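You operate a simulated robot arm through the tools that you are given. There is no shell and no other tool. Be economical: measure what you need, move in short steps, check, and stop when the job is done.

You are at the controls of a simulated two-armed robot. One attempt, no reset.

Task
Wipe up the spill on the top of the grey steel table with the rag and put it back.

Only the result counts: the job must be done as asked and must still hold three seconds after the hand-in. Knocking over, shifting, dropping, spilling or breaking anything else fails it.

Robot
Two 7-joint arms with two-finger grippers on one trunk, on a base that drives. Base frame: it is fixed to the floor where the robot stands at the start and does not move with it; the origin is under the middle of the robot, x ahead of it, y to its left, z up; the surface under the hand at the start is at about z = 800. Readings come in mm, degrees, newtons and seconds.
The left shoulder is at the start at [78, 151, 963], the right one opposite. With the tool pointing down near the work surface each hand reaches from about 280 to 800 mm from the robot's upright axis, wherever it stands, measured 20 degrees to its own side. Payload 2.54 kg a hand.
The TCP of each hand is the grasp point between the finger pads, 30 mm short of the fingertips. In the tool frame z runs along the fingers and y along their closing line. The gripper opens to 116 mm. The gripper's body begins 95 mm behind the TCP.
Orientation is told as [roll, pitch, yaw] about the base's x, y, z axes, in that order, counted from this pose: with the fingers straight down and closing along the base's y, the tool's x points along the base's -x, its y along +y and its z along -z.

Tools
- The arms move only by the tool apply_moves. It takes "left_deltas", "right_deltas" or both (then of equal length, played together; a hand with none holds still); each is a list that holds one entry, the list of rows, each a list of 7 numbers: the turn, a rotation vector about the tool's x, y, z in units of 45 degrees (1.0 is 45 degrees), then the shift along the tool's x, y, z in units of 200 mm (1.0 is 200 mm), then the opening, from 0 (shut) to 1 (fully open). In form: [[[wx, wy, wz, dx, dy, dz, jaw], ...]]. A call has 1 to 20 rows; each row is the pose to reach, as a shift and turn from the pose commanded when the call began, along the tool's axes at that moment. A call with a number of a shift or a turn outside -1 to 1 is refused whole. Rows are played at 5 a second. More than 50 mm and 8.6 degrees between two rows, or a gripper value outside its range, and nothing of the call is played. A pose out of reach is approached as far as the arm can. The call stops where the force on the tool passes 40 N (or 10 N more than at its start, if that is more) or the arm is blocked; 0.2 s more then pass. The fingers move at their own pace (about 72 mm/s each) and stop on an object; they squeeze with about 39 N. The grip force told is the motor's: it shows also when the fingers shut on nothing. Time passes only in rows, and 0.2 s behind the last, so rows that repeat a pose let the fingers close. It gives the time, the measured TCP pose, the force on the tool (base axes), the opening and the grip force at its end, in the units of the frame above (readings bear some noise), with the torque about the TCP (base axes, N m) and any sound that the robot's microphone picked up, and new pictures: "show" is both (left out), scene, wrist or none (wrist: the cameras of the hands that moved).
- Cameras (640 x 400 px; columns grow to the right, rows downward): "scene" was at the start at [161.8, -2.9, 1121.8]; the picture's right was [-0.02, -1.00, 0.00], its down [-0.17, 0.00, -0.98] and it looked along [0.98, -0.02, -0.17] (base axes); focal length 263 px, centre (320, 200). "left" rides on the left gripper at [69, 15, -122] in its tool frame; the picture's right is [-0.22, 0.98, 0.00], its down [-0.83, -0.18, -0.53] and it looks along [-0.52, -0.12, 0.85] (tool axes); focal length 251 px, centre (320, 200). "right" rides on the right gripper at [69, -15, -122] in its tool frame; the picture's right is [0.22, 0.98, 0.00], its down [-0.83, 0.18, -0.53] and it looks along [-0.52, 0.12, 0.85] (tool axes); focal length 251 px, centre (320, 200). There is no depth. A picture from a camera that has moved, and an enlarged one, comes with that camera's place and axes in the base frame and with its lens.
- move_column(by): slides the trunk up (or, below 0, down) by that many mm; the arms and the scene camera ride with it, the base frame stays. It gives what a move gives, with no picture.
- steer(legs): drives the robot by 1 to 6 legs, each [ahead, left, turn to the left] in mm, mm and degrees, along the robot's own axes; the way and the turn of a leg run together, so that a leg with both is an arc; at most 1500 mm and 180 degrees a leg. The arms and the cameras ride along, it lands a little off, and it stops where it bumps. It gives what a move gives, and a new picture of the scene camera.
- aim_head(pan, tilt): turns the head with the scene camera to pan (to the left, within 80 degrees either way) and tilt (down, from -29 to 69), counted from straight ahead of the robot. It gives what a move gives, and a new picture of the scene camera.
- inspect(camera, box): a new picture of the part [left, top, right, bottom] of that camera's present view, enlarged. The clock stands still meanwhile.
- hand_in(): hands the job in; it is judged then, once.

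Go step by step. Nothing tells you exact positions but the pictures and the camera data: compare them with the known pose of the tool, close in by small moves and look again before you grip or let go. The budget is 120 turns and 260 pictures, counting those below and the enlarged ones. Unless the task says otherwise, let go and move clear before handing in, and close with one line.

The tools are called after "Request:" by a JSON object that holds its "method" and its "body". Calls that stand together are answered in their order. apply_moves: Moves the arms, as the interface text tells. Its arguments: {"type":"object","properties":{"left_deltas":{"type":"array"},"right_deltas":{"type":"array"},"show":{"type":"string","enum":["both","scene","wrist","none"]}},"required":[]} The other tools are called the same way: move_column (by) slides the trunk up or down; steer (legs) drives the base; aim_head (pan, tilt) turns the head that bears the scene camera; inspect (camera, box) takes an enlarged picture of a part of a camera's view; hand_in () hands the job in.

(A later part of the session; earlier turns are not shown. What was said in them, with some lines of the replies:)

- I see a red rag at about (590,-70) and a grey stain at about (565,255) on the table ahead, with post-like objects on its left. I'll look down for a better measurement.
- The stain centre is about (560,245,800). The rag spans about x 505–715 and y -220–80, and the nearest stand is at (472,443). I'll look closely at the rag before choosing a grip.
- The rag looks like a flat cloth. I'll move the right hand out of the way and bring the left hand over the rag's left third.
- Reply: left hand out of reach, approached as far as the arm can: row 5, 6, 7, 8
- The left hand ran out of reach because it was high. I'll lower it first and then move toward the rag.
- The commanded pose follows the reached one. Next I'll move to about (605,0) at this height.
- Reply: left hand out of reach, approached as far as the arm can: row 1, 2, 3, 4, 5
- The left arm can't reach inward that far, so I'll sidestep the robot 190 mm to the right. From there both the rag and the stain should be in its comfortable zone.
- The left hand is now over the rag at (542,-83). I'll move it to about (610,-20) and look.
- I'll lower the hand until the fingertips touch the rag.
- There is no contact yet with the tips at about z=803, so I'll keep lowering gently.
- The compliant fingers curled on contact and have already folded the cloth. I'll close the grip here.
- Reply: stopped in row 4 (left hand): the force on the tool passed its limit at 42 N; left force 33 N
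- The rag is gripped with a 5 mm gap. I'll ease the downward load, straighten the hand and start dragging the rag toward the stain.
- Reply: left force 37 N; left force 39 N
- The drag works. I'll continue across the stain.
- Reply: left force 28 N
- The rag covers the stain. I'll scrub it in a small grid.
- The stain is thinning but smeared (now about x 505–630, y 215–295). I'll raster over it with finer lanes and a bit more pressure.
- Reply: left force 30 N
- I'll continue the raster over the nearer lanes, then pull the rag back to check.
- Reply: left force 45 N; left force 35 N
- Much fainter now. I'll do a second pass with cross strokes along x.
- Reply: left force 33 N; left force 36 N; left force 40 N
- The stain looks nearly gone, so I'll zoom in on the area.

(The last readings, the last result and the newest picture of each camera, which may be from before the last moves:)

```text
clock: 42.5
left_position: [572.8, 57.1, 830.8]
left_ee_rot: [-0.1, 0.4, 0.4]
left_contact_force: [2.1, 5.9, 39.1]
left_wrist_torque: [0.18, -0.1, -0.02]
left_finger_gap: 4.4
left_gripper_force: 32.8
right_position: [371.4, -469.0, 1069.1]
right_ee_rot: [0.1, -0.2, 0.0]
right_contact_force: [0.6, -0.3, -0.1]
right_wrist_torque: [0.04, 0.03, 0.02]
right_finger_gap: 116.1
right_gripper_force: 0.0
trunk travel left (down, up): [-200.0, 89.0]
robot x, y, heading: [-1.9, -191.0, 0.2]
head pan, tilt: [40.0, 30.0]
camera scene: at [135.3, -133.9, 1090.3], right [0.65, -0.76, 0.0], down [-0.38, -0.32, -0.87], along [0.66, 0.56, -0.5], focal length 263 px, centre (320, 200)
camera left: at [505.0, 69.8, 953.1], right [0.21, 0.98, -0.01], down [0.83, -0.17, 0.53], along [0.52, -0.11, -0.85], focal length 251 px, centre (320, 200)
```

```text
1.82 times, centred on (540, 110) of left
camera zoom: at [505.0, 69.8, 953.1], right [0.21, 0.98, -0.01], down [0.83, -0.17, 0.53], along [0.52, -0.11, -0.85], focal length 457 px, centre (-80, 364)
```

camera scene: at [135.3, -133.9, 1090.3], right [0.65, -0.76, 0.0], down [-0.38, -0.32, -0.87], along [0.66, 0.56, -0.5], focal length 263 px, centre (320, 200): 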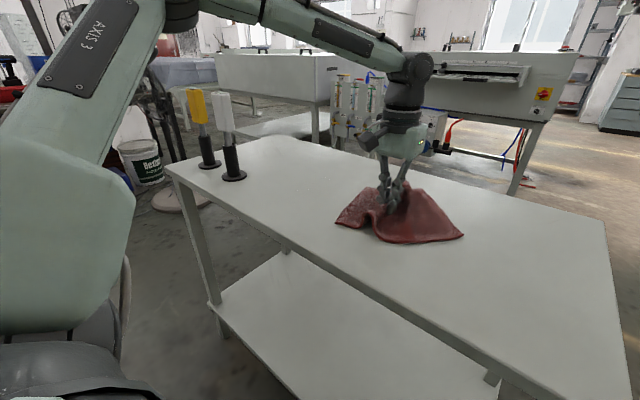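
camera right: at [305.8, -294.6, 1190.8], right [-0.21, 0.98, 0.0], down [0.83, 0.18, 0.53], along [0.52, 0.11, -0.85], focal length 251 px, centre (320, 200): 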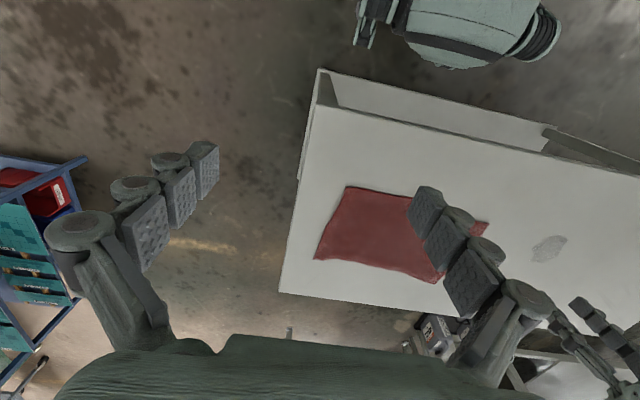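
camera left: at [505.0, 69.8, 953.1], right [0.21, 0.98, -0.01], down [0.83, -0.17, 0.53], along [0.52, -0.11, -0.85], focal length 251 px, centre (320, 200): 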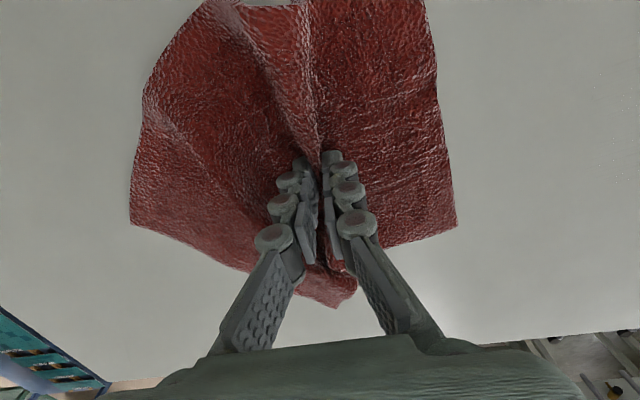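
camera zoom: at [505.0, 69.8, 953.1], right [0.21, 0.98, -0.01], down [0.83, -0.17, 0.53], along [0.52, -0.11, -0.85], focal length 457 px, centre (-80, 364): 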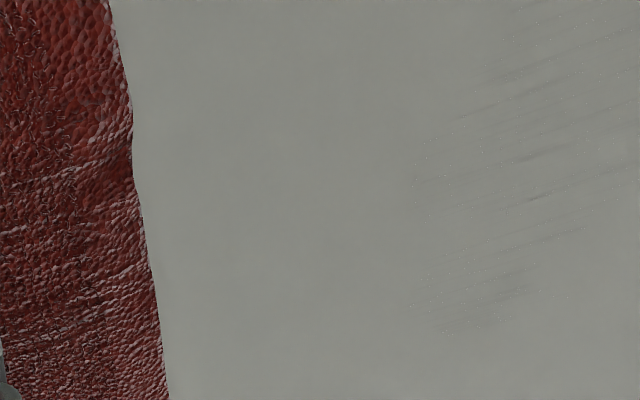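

Only faint traces remain. I'll do one more full raster.

Request:
{"method": "apply_moves", "body": {"left_deltas": [[[0, 0, 0, -0.07, 0.19, 0, 0], [0, 0, 0, -0.14, 0.38, 0, 0], [0, 0, 0, -0.21, 0.57, 0, 0], [0, 0, 0, -0.28, 0.74, 0, 0]]], "show": "none"}}

Request:
{"method": "apply_moves", "body": {"left_deltas": [[[0, 0, 0, 0, 0.19, 0, 0], [0, 0, 0, 0, 0.38, 0, 0], [0, 0, 0, 0, 0.55, 0, 0], [0, 0, 0, 0.07, 0.38, 0, 0], [0, 0, 0, 0.07, 0.19, 0, 0], [0, 0, 0, 0.07, 0, 0, 0], [0, 0, 0, 0.14, 0.19, 0, 0], [0, 0, 0, 0.14, 0.38, 0, 0], [0, 0, 0, 0.14, 0.55, 0, 0], [0, 0, 0, 0.21, 0.38, 0, 0], [0, 0, 0, 0.21, 0.19, 0, 0], [0, 0, 0, 0.21, 0, 0, 0], [0, 0, 0, 0.28, 0.19, 0, 0], [0, 0, 0, 0.28, 0.38, 0, 0], [0, 0, 0, 0.28, 0.55, 0, 0], [0, 0, 0, 0.35, 0.38, 0, 0], [0, 0, 0, 0.35, 0.19, 0, 0], [0, 0, 0, 0.35, 0, 0, 0], [0, 0, 0, 0.42, 0.19, 0, 0], [0, 0, 0, 0.42, 0.38, 0, 0]]], "show": "none"}}

Request:
{"method": "apply_moves", "body": {"left_deltas": [[[0, 0, 0, 0, 0.16, 0, 0], [0, 0, 0, 0.07, 0, 0, 0], [0, 0, 0, 0.07, -0.19, 0, 0], [0, 0, 0, 0.07, -0.38, 0, 0], [0, 0, 0, 0.14, -0.19, 0, 0], [0, 0, 0, 0.14, 0, 0, 0], [0, 0, 0, 0.14, 0.16, 0, 0], [0, 0, 0, 0.2, 0, 0, 0], [0, 0, 0, 0.2, -0.19, 0, 0], [0, 0, 0, 0, -0.19, 0, 0], [0, 0, 0, -0.2, -0.19, 0, 0], [0, 0, 0, -0.4, -0.19, 0, 0], [0, 0, 0, -0.36, 0, 0, 0], [0, 0, 0, -0.18, 0, 0, 0], [0, 0, 0, 0, 0, 0, 0], [0, 0, 0, 0, -0.2, 0, 0], [0, 0, 0, -0.03, -0.4, 0, 0], [0, 0, 0, -0.06, -0.6, 0, 0], [0, 0, 0, -0.1, -0.8, 0, 0], [0, 0, 0, -0.12, -1, 0, 0]]]}}

Request:
{"method": "inspect", "body": {"camera": "scene", "box": [240, 140, 400, 240]}}

Request:
{"method": "inspect", "body": {"camera": "left", "box": [440, 0, 640, 220]}}

```text
clock: 43.5
left_position: [627.2, 204.9, 829.5]
left_ee_rot: [0.0, 0.4, 0.3]
left_contact_force: [-1.5, -5.2, 35.3]
left_wrist_torque: [-0.38, 0.02, 0.01]
left_finger_gap: 3.8
left_gripper_force: 31.8
right_position: [370.4, -469.5, 1068.9]
right_ee_rot: [0.2, -0.2, 0.2]
right_contact_force: [-0.3, -0.2, -0.3]
right_wrist_torque: [-0.02, -0.04, -0.04]
right_finger_gap: 116.0
right_gripper_force: 0.0
trunk travel left (down, up): [-200.0, 89.0]
robot x, y, heading: [-2.1, -190.9, 0.2]
head pan, tilt: [40.0, 30.0]
```

```text
clock: 47.7
left_position: [543.4, 276.5, 829.3]
left_ee_rot: [0.0, 0.6, 0.2]
left_contact_force: [0.7, -6.3, 41.4]
left_wrist_torque: [-0.59, -0.1, -0.02]
left_finger_gap: 3.9
left_gripper_force: 32.7
right_position: [371.6, -472.4, 1068.8]
right_ee_rot: [0.2, -0.2, 0.2]
right_contact_force: [0.2, 0.2, 0.1]
right_wrist_torque: [0.0, 0.03, 0.03]
right_finger_gap: 115.9
right_gripper_force: 0.0
trunk travel left (down, up): [-200.0, 89.0]
robot x, y, heading: [2.1, -188.6, 0.3]
head pan, tilt: [40.0, 30.0]
```

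```text
clock: 51.9
left_position: [568.1, 77.9, 830.7]
left_ee_rot: [-0.3, 0.5, 0.4]
left_contact_force: [-1.1, 3.6, 37.5]
left_wrist_torque: [0.1, 0.0, 0.0]
left_finger_gap: 3.9
left_gripper_force: 32.2
right_position: [373.0, -469.9, 1068.8]
right_ee_rot: [0.1, -0.2, 0.2]
right_contact_force: [-0.1, 0.3, -0.5]
right_wrist_torque: [0.01, 0.02, -0.03]
right_finger_gap: 116.1
right_gripper_force: 0.1
trunk travel left (down, up): [-200.0, 89.0]
robot x, y, heading: [-1.9, -190.5, 0.2]
head pan, tilt: [40.0, 30.0]
camera scene: at [135.1, -134.3, 1090.4], right [0.65, -0.76, 0.0], down [-0.38, -0.32, -0.87], along [0.66, 0.56, -0.5], focal length 263 px, centre (320, 200)
camera left: at [501.3, 91.5, 953.3], right [0.21, 0.98, -0.01], down [0.83, -0.17, 0.53], along [0.51, -0.12, -0.85], focal length 251 px, centre (320, 200)
```

scene: 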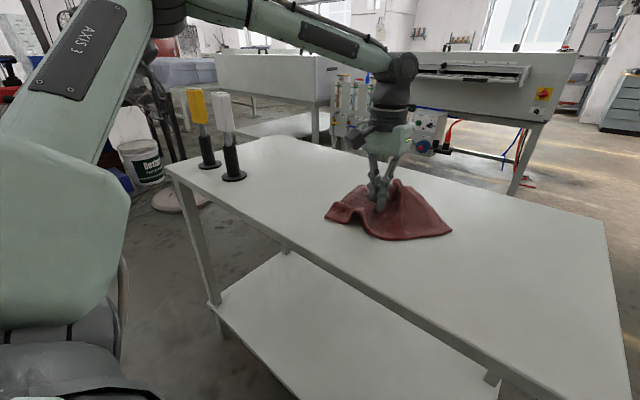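
left: 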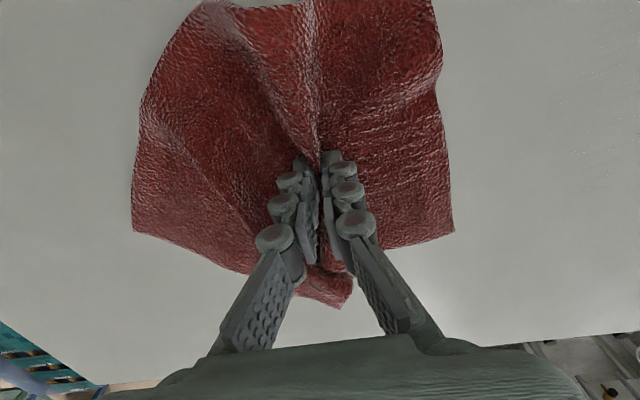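

```text
4.00 times, centred on (320, 190) of scene
camera zoom: at [135.1, -134.3, 1090.4], right [0.65, -0.76, 0.0], down [-0.38, -0.32, -0.87], along [0.66, 0.56, -0.5], focal length 1051 px, centre (320, 240)
```

zoom: 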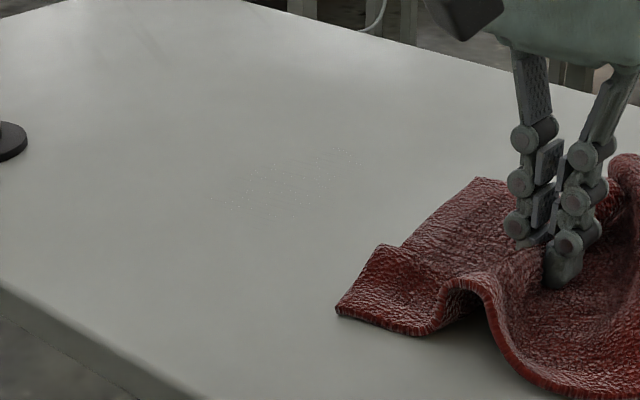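

```text
1.82 times, centred on (540, 110) of left
camera zoom: at [501.3, 91.5, 953.3], right [0.21, 0.98, -0.01], down [0.83, -0.17, 0.53], along [0.51, -0.12, -0.85], focal length 457 px, centre (-80, 364)
```

zoom: 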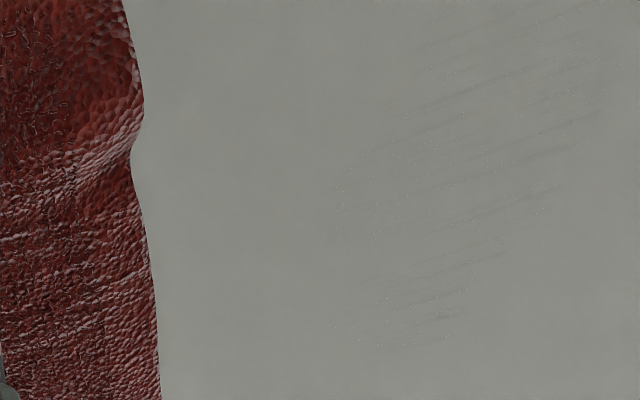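

A few hairline streaks remain. I'll do one more pass with x-direction lanes.

Request:
{"method": "apply_moves", "body": {"left_deltas": [[[0, 0, 0, 0.085, 0.16, 0, 0], [0, 0, 0, 0.17, 0.32, 0, 0], [0, 0, 0, 0.255, 0.48, 0, 0], [0, 0, 0, 0.34, 0.635, 0, 0]]], "show": "none"}}

Request:
{"method": "apply_moves", "body": {"left_deltas": [[[0, 0, 0, -0.22, 0, 0, 0], [0, 0, 0, -0.44, 0, 0, 0], [0, 0, 0, -0.66, 0, 0, 0], [0, 0, 0, -0.44, 0.06, 0, 0], [0, 0, 0, -0.22, 0.06, 0, 0], [0, 0, 0, 0, 0.06, 0, 0], [0, 0, 0, -0.22, 0.12, 0, 0], [0, 0, 0, -0.44, 0.12, 0, 0], [0, 0, 0, -0.66, 0.12, 0, 0], [0, 0, 0, -0.44, 0.18, 0, 0], [0, 0, 0, -0.22, 0.18, 0, 0], [0, 0, 0, 0, 0.18, 0, 0], [0, 0, 0, -0.22, 0.24, 0, 0], [0, 0, 0, -0.44, 0.24, 0, 0], [0, 0, 0, -0.66, 0.24, 0, 0], [0, 0, 0, -0.44, 0.3, 0, 0], [0, 0, 0, -0.22, 0.3, 0, 0], [0, 0, 0, 0, 0.3, 0, 0]]], "show": "none"}}

Request:
{"method": "apply_moves", "body": {"left_deltas": [[[0, 0, 0, -0.22, 0.06, 0, 0], [0, 0, 0, -0.44, 0.06, 0, 0], [0, 0, 0, -0.66, 0.06, 0, 0], [0, 0, 0, -0.44, 0.12, 0, 0], [0, 0, 0, -0.22, 0.12, 0, 0], [0, 0, 0, 0, 0.12, 0, 0], [0, 0, 0, -0.22, 0.18, 0, 0], [0, 0, 0, -0.44, 0.18, 0, 0], [0, 0, 0, -0.66, 0.18, 0, 0], [0, 0, 0, -0.6, 0, 0, 0], [0, 0, 0, -0.54, -0.2, 0, 0], [0, 0, 0, -0.48, 0, 0, 0], [0, 0, 0, -0.4, 0.16, 0, 0], [0, 0, 0, -0.34, -0.02, 0, 0], [0, 0, 0, -0.3, -0.2, 0, 0], [0, 0, 0, -0.24, 0, 0, 0], [0, 0, 0, -0.16, 0.16, 0, 0], [0, 0, 0, -0.1, 0, 0, 0], [0, 0, 0, -0.04, -0.2, 0, 0]]], "show": "none"}}

Request:
{"method": "apply_moves", "body": {"left_deltas": [[[0, 0, 0, -0.08, -0.2, 0, 0], [0, 0, 0, -0.16, -0.4, 0, 0], [0, 0, 0, -0.24, -0.6, 0, 0], [0, 0, 0, -0.32, -0.7, 0, 0]]]}}

Request:
{"method": "inspect", "body": {"camera": "scene", "box": [240, 140, 400, 240]}}

Request:
{"method": "inspect", "body": {"camera": "left", "box": [440, 0, 640, 220]}}

```text
clock: 52.9
left_position: [499.5, 204.7, 830.2]
left_ee_rot: [0.0, 0.4, 0.3]
left_contact_force: [4.4, -3.7, 37.9]
left_wrist_torque: [-0.14, -0.19, -0.02]
left_finger_gap: 4.0
left_gripper_force: 31.7
right_position: [371.4, -469.6, 1068.3]
right_ee_rot: [0.2, -0.2, 0.2]
right_contact_force: [-0.6, -0.2, 0.3]
right_wrist_torque: [0.0, -0.03, -0.03]
right_finger_gap: 116.2
right_gripper_force: 0.1
trunk travel left (down, up): [-200.0, 89.0]
robot x, y, heading: [1.7, -191.8, 0.1]
head pan, tilt: [40.0, 30.0]
```

```text
clock: 56.7
left_position: [499.9, 268.3, 830.0]
left_ee_rot: [0.0, 0.6, 0.2]
left_contact_force: [5.9, 2.0, 32.0]
left_wrist_torque: [0.08, -0.37, -0.02]
left_finger_gap: 4.0
left_gripper_force: 31.0
right_position: [373.2, -471.0, 1068.2]
right_ee_rot: [0.2, -0.1, 0.2]
right_contact_force: [0.0, -0.6, -0.2]
right_wrist_torque: [0.02, -0.01, -0.01]
right_finger_gap: 116.1
right_gripper_force: 0.0
trunk travel left (down, up): [-200.0, 89.0]
robot x, y, heading: [2.1, -192.3, 0.1]
head pan, tilt: [40.0, 30.0]
```

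```text
clock: 60.4
left_position: [533.8, 289.5, 831.1]
left_ee_rot: [0.2, -0.1, 0.4]
left_contact_force: [-1.1, 0.1, 14.9]
left_wrist_torque: [-0.01, -0.03, 0.01]
left_finger_gap: 5.1
left_gripper_force: 34.9
right_position: [373.5, -468.5, 1066.9]
right_ee_rot: [0.1, -0.1, 0.2]
right_contact_force: [-0.1, 0.4, 0.2]
right_wrist_torque: [0.01, 0.04, -0.01]
right_finger_gap: 115.8
right_gripper_force: 0.1
trunk travel left (down, up): [-200.0, 89.0]
robot x, y, heading: [0.1, -192.9, -0.1]
head pan, tilt: [40.0, 30.0]
stopped in row 18 (left hand): the force on the tool passed its limit at 48 N (the readings are from after the stop); the commanded pose is now the measured one
```

```text
clock: 61.4
left_position: [596.7, 146.5, 830.1]
left_ee_rot: [0.1, -0.1, 0.4]
left_contact_force: [-4.2, 3.8, 30.7]
left_wrist_torque: [0.09, 0.15, 0.02]
left_finger_gap: 3.7
left_gripper_force: 31.4
right_position: [372.3, -469.4, 1069.7]
right_ee_rot: [0.1, -0.1, 0.1]
right_contact_force: [0.2, -0.5, 0.1]
right_wrist_torque: [0.0, 0.0, -0.02]
right_finger_gap: 115.9
right_gripper_force: 0.1
trunk travel left (down, up): [-200.0, 89.0]
robot x, y, heading: [-2.0, -191.8, 0.4]
head pan, tilt: [40.0, 30.0]
camera scene: at [135.7, -134.5, 1090.2], right [0.65, -0.76, 0.0], down [-0.38, -0.32, -0.87], along [0.66, 0.56, -0.5], focal length 263 px, centre (320, 200)
camera left: at [527.1, 160.0, 952.7], right [0.21, 0.98, 0.0], down [0.83, -0.18, 0.54], along [0.52, -0.11, -0.84], focal length 251 px, centre (320, 200)
```

scene: 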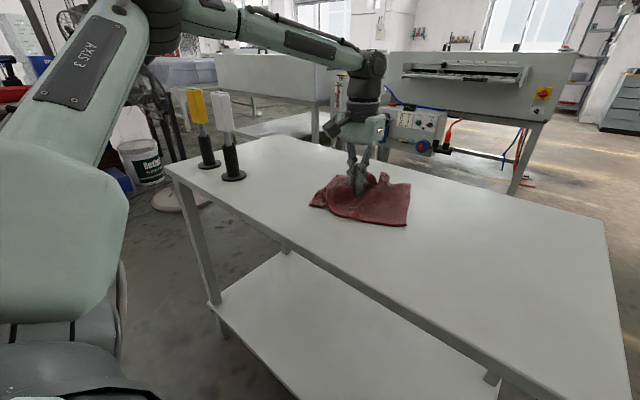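
left: 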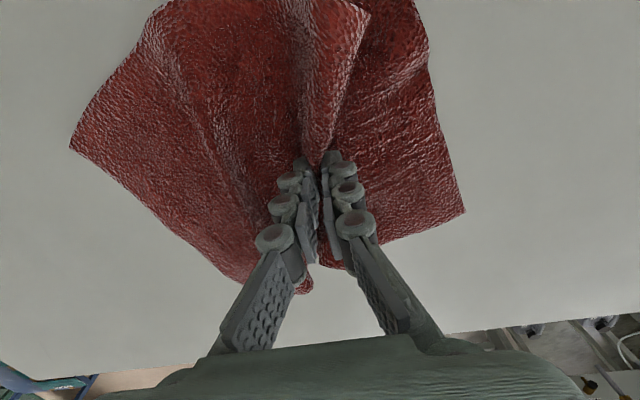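

```text
4.00 times, centred on (320, 190) of scene
camera zoom: at [135.7, -134.5, 1090.2], right [0.65, -0.76, 0.0], down [-0.38, -0.32, -0.87], along [0.66, 0.56, -0.5], focal length 1051 px, centre (320, 240)
```

zoom: 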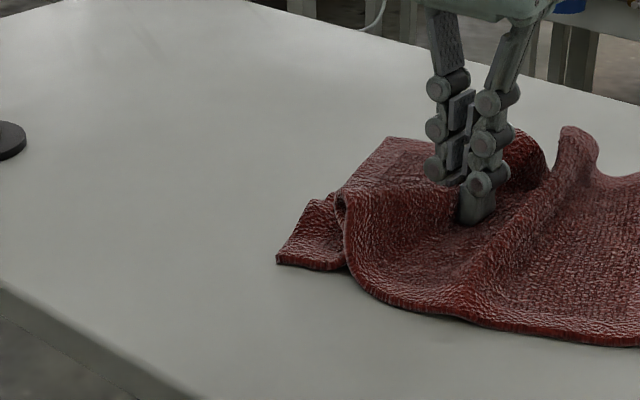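

```text
1.82 times, centred on (540, 110) of left
camera zoom: at [527.1, 160.0, 952.7], right [0.21, 0.98, 0.0], down [0.83, -0.18, 0.54], along [0.52, -0.11, -0.84], focal length 457 px, centre (-80, 364)
```

zoom: 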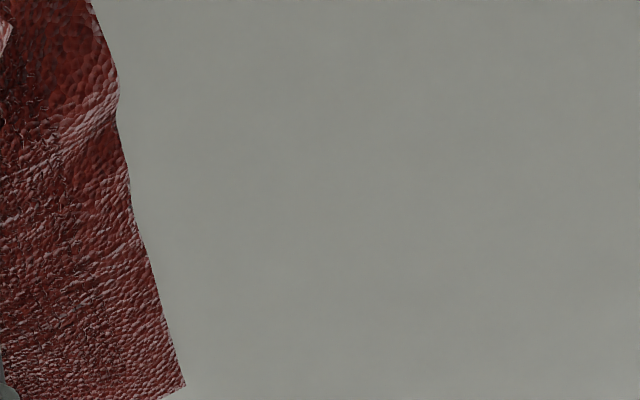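

The spill is gone. Next I'll drag the rag back to its original place, overshooting a bit and coming back to straighten it.

Request:
{"method": "apply_moves", "body": {"left_deltas": [[[0, 0, 0, 0, -0.2, -0.01, 0], [0, 0, 0, 0, -0.4, -0.01, 0], [0, 0, 0, -0.02, -0.6, -0.01, 0], [0, 0, 0, -0.04, -0.8, -0.01, 0], [0, 0, 0, -0.06, -1, -0.01, 0]]], "show": "none"}}

Request:
{"method": "aim_head", "body": {"pan": 10, "tilt": 45}}

```text
clock: 62.6
left_position: [598.4, -38.6, 830.3]
left_ee_rot: [0.0, 0.2, 0.2]
left_contact_force: [1.0, 0.0, 7.1]
left_wrist_torque: [0.05, 0.0, -0.02]
left_finger_gap: 5.5
left_gripper_force: 34.5
left hand out of reach, approached as far as the arm can: row 5
right_position: [372.9, -468.5, 1068.7]
right_ee_rot: [0.0, 0.0, 0.1]
right_contact_force: [-0.6, 0.7, 0.2]
right_wrist_torque: [0.02, -0.02, 0.02]
right_finger_gap: 115.8
right_gripper_force: 0.0
trunk travel left (down, up): [-200.0, 89.0]
robot x, y, heading: [-0.9, -192.8, 0.6]
head pan, tilt: [40.0, 30.0]
```

```text
clock: 63.6
left_position: [598.4, -37.8, 830.5]
left_ee_rot: [0.1, 0.2, 0.4]
left_contact_force: [-0.5, 0.0, 6.4]
left_wrist_torque: [-0.02, -0.03, -0.03]
left_finger_gap: 4.2
left_gripper_force: 31.5
right_position: [374.1, -468.2, 1068.5]
right_ee_rot: [0.0, 0.1, 0.1]
right_contact_force: [0.2, -0.3, -0.3]
right_wrist_torque: [-0.03, 0.0, 0.01]
right_finger_gap: 116.2
right_gripper_force: 0.1
trunk travel left (down, up): [-200.0, 89.0]
robot x, y, heading: [0.8, -190.4, 0.4]
head pan, tilt: [10.0, 45.0]
camera scene: at [148.7, -177.1, 1067.1], right [0.18, -0.98, 0.0], down [-0.7, -0.13, -0.71], along [0.7, 0.13, -0.71], focal length 263 px, centre (320, 200)
```

scene: 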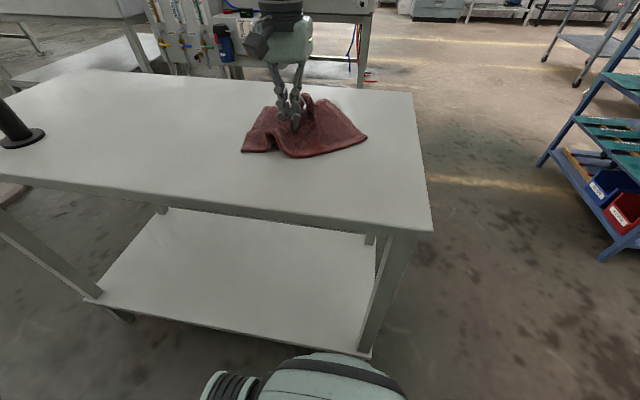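

The rag's centre is back at about (610,-60), close to its original spot. I'll release it here and see how it relaxes.

Request:
{"method": "apply_moves", "body": {"left_deltas": [[[0, 0, 0, 0, 0, 0, 0.15], [0, 0, 0, 0, 0, 0, 0.3], [0, 0, 0, 0, 0, 0, 0.4], [0, 0, 0, 0, 0, 0, 0.4], [0, 0, 0, 0, 0, -0.1, 0.4], [0, 0, 0, 0, 0, -0.3, 0.4], [0, 0, 0, 0, 0, -0.5, 0.4]]]}}

```text
clock: 65.2
left_position: [593.8, -29.5, 925.7]
left_ee_rot: [0.0, 0.2, 0.3]
left_contact_force: [-0.3, -0.1, -0.2]
left_wrist_torque: [0.0, 0.03, 0.03]
left_finger_gap: 46.2
left_gripper_force: 0.0
left hand out of reach, approached as far as the arm can: row 7
right_position: [375.0, -468.6, 1069.1]
right_ee_rot: [0.0, 0.0, 0.1]
right_contact_force: [-0.9, -0.4, 0.7]
right_wrist_torque: [0.01, 0.0, -0.01]
right_finger_gap: 116.1
right_gripper_force: 0.1
trunk travel left (down, up): [-200.0, 89.0]
robot x, y, heading: [1.7, -184.4, 0.3]
head pan, tilt: [10.0, 45.0]
camera scene: at [149.0, -177.1, 1066.9], right [0.18, -0.98, 0.0], down [-0.7, -0.13, -0.71], along [0.7, 0.13, -0.71], focal length 263 px, centre (320, 200)
camera left: at [524.9, -16.8, 1048.3], right [0.21, 0.98, 0.0], down [0.83, -0.18, 0.53], along [0.52, -0.11, -0.85], focal length 251 px, centre (320, 200)
```

scene: 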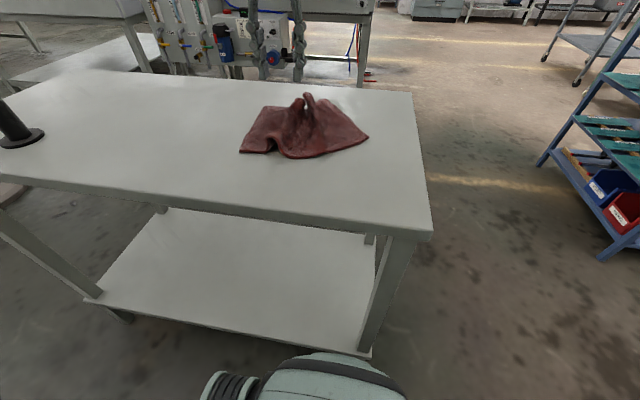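
left: 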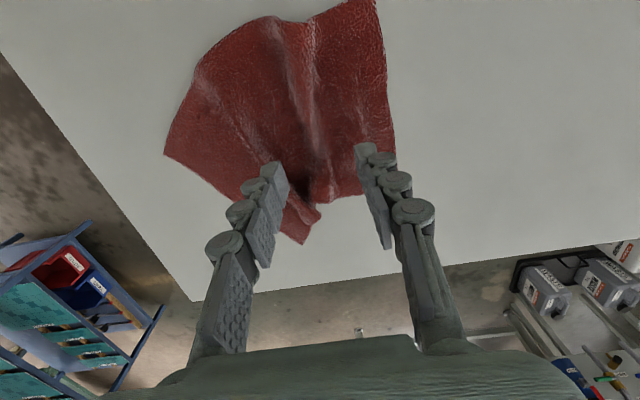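

The rag is released within its original footprint (centre about (597,-70)). I'll move the hand clear and check the whole tabletop once more.

Request:
{"method": "apply_moves", "body": {"left_deltas": [[[0, 0, 0, 0.2, 0.1, -0.1, 0.5], [0, 0, 0, 0.4, 0.2, -0.15, 0.6], [0, 0, 0, 0.6, 0.3, -0.2, 0.8], [0, 0, 0, 0.7, 0.4, -0.3, 1], [0, 0, 0, 0.7, 0.4, -0.3, 1]]]}}

Request:
{"method": "aim_head", "body": {"pan": 30, "tilt": 35}}

Request:
{"method": "inspect", "body": {"camera": "scene", "box": [200, 90, 460, 250]}}

Request:
{"method": "inspect", "body": {"camera": "left", "box": [320, 0, 640, 200]}}

```text
clock: 66.4
left_position: [450.4, 51.2, 988.6]
left_ee_rot: [0.1, 0.4, 0.5]
left_contact_force: [-0.1, 0.3, 0.6]
left_wrist_torque: [-0.01, 0.0, 0.0]
left_finger_gap: 115.8
left_gripper_force: 0.2
right_position: [374.9, -468.5, 1067.3]
right_ee_rot: [0.0, 0.0, 0.1]
right_contact_force: [0.6, -0.3, 0.1]
right_wrist_torque: [0.0, 0.01, -0.02]
right_finger_gap: 116.1
right_gripper_force: 0.0
trunk travel left (down, up): [-200.0, 89.0]
robot x, y, heading: [3.4, -191.2, 0.3]
head pan, tilt: [10.0, 45.0]
camera scene: at [149.3, -177.1, 1066.9], right [0.18, -0.98, 0.0], down [-0.7, -0.13, -0.71], along [0.7, 0.13, -0.71], focal length 263 px, centre (320, 200)
camera left: at [381.7, 63.4, 1110.7], right [0.21, 0.98, 0.0], down [0.83, -0.18, 0.53], along [0.52, -0.11, -0.85], focal length 251 px, centre (320, 200)
```

scene: 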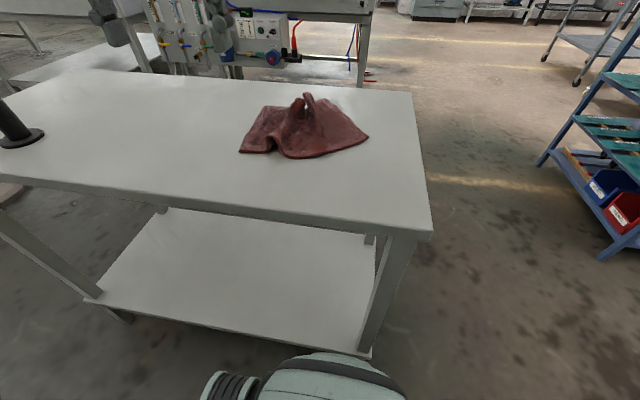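
left: 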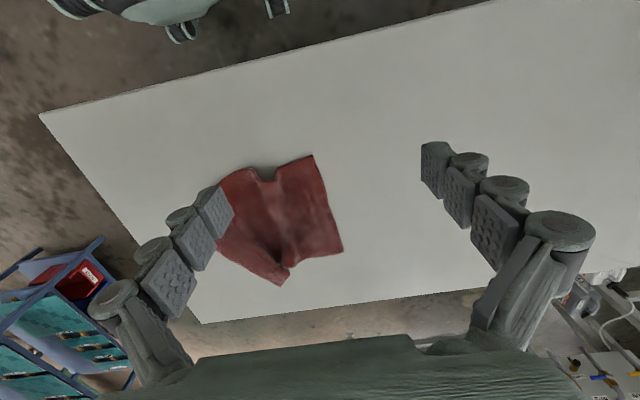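

```text
clock: 67.2
left_position: [450.2, 50.5, 989.4]
left_ee_rot: [0.1, 0.3, 0.4]
left_contact_force: [0.8, -0.3, 0.9]
left_wrist_torque: [-0.02, -0.01, -0.01]
left_finger_gap: 115.8
left_gripper_force: 0.0
right_position: [373.4, -469.0, 1068.6]
right_ee_rot: [0.0, 0.0, 0.2]
right_contact_force: [0.4, -0.1, -0.2]
right_wrist_torque: [0.02, -0.01, -0.01]
right_finger_gap: 115.9
right_gripper_force: 0.1
trunk travel left (down, up): [-200.0, 89.0]
robot x, y, heading: [5.1, -186.8, 0.3]
head pan, tilt: [30.0, 35.0]
camera scene: at [145.3, -147.2, 1081.7], right [0.5, -0.86, 0.0], down [-0.5, -0.29, -0.82], along [0.71, 0.41, -0.57], focal length 263 px, centre (320, 200)
```

scene: 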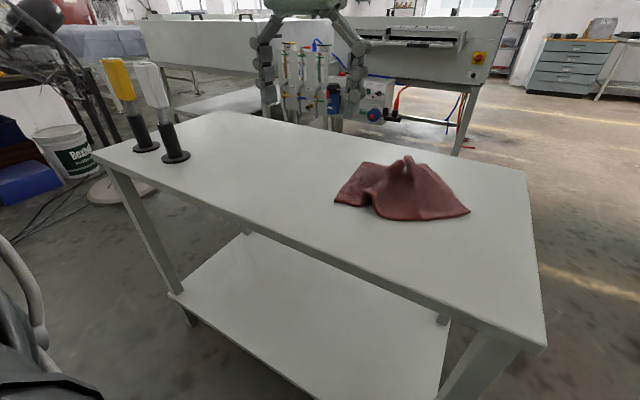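

```text
2.46 times, centred on (330, 170) of scene
camera zoom: at [145.3, -147.2, 1081.7], right [0.5, -0.86, 0.0], down [-0.5, -0.29, -0.82], along [0.71, 0.41, -0.57], focal length 646 px, centre (295, 274)
```

zoom: 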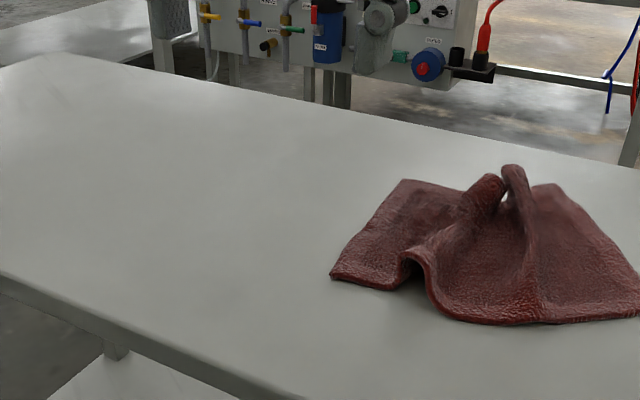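

```text
2.00 times, centred on (480, 100) of left
camera zoom: at [382.0, 63.2, 1110.8], right [0.21, 0.98, 0.0], down [0.83, -0.18, 0.53], along [0.52, -0.11, -0.85], focal length 503 px, centre (0, 400)
```

zoom: 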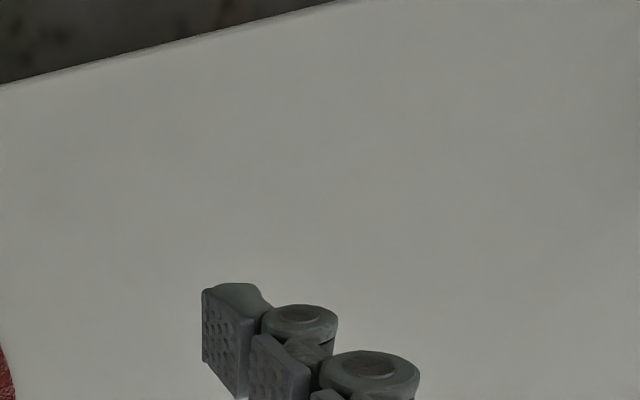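

The tabletop looks clean, the rag lies back within about 30 mm of its original spot, and both hands are clear. I'm handing in.

Request:
{"method": "hand_in", "body": {}}

```text
The job is handed in.
```

The spill is wiped up and the rag is back within about 30 mm of its original spot on the table, though it lies slightly crumpled rather than flat.
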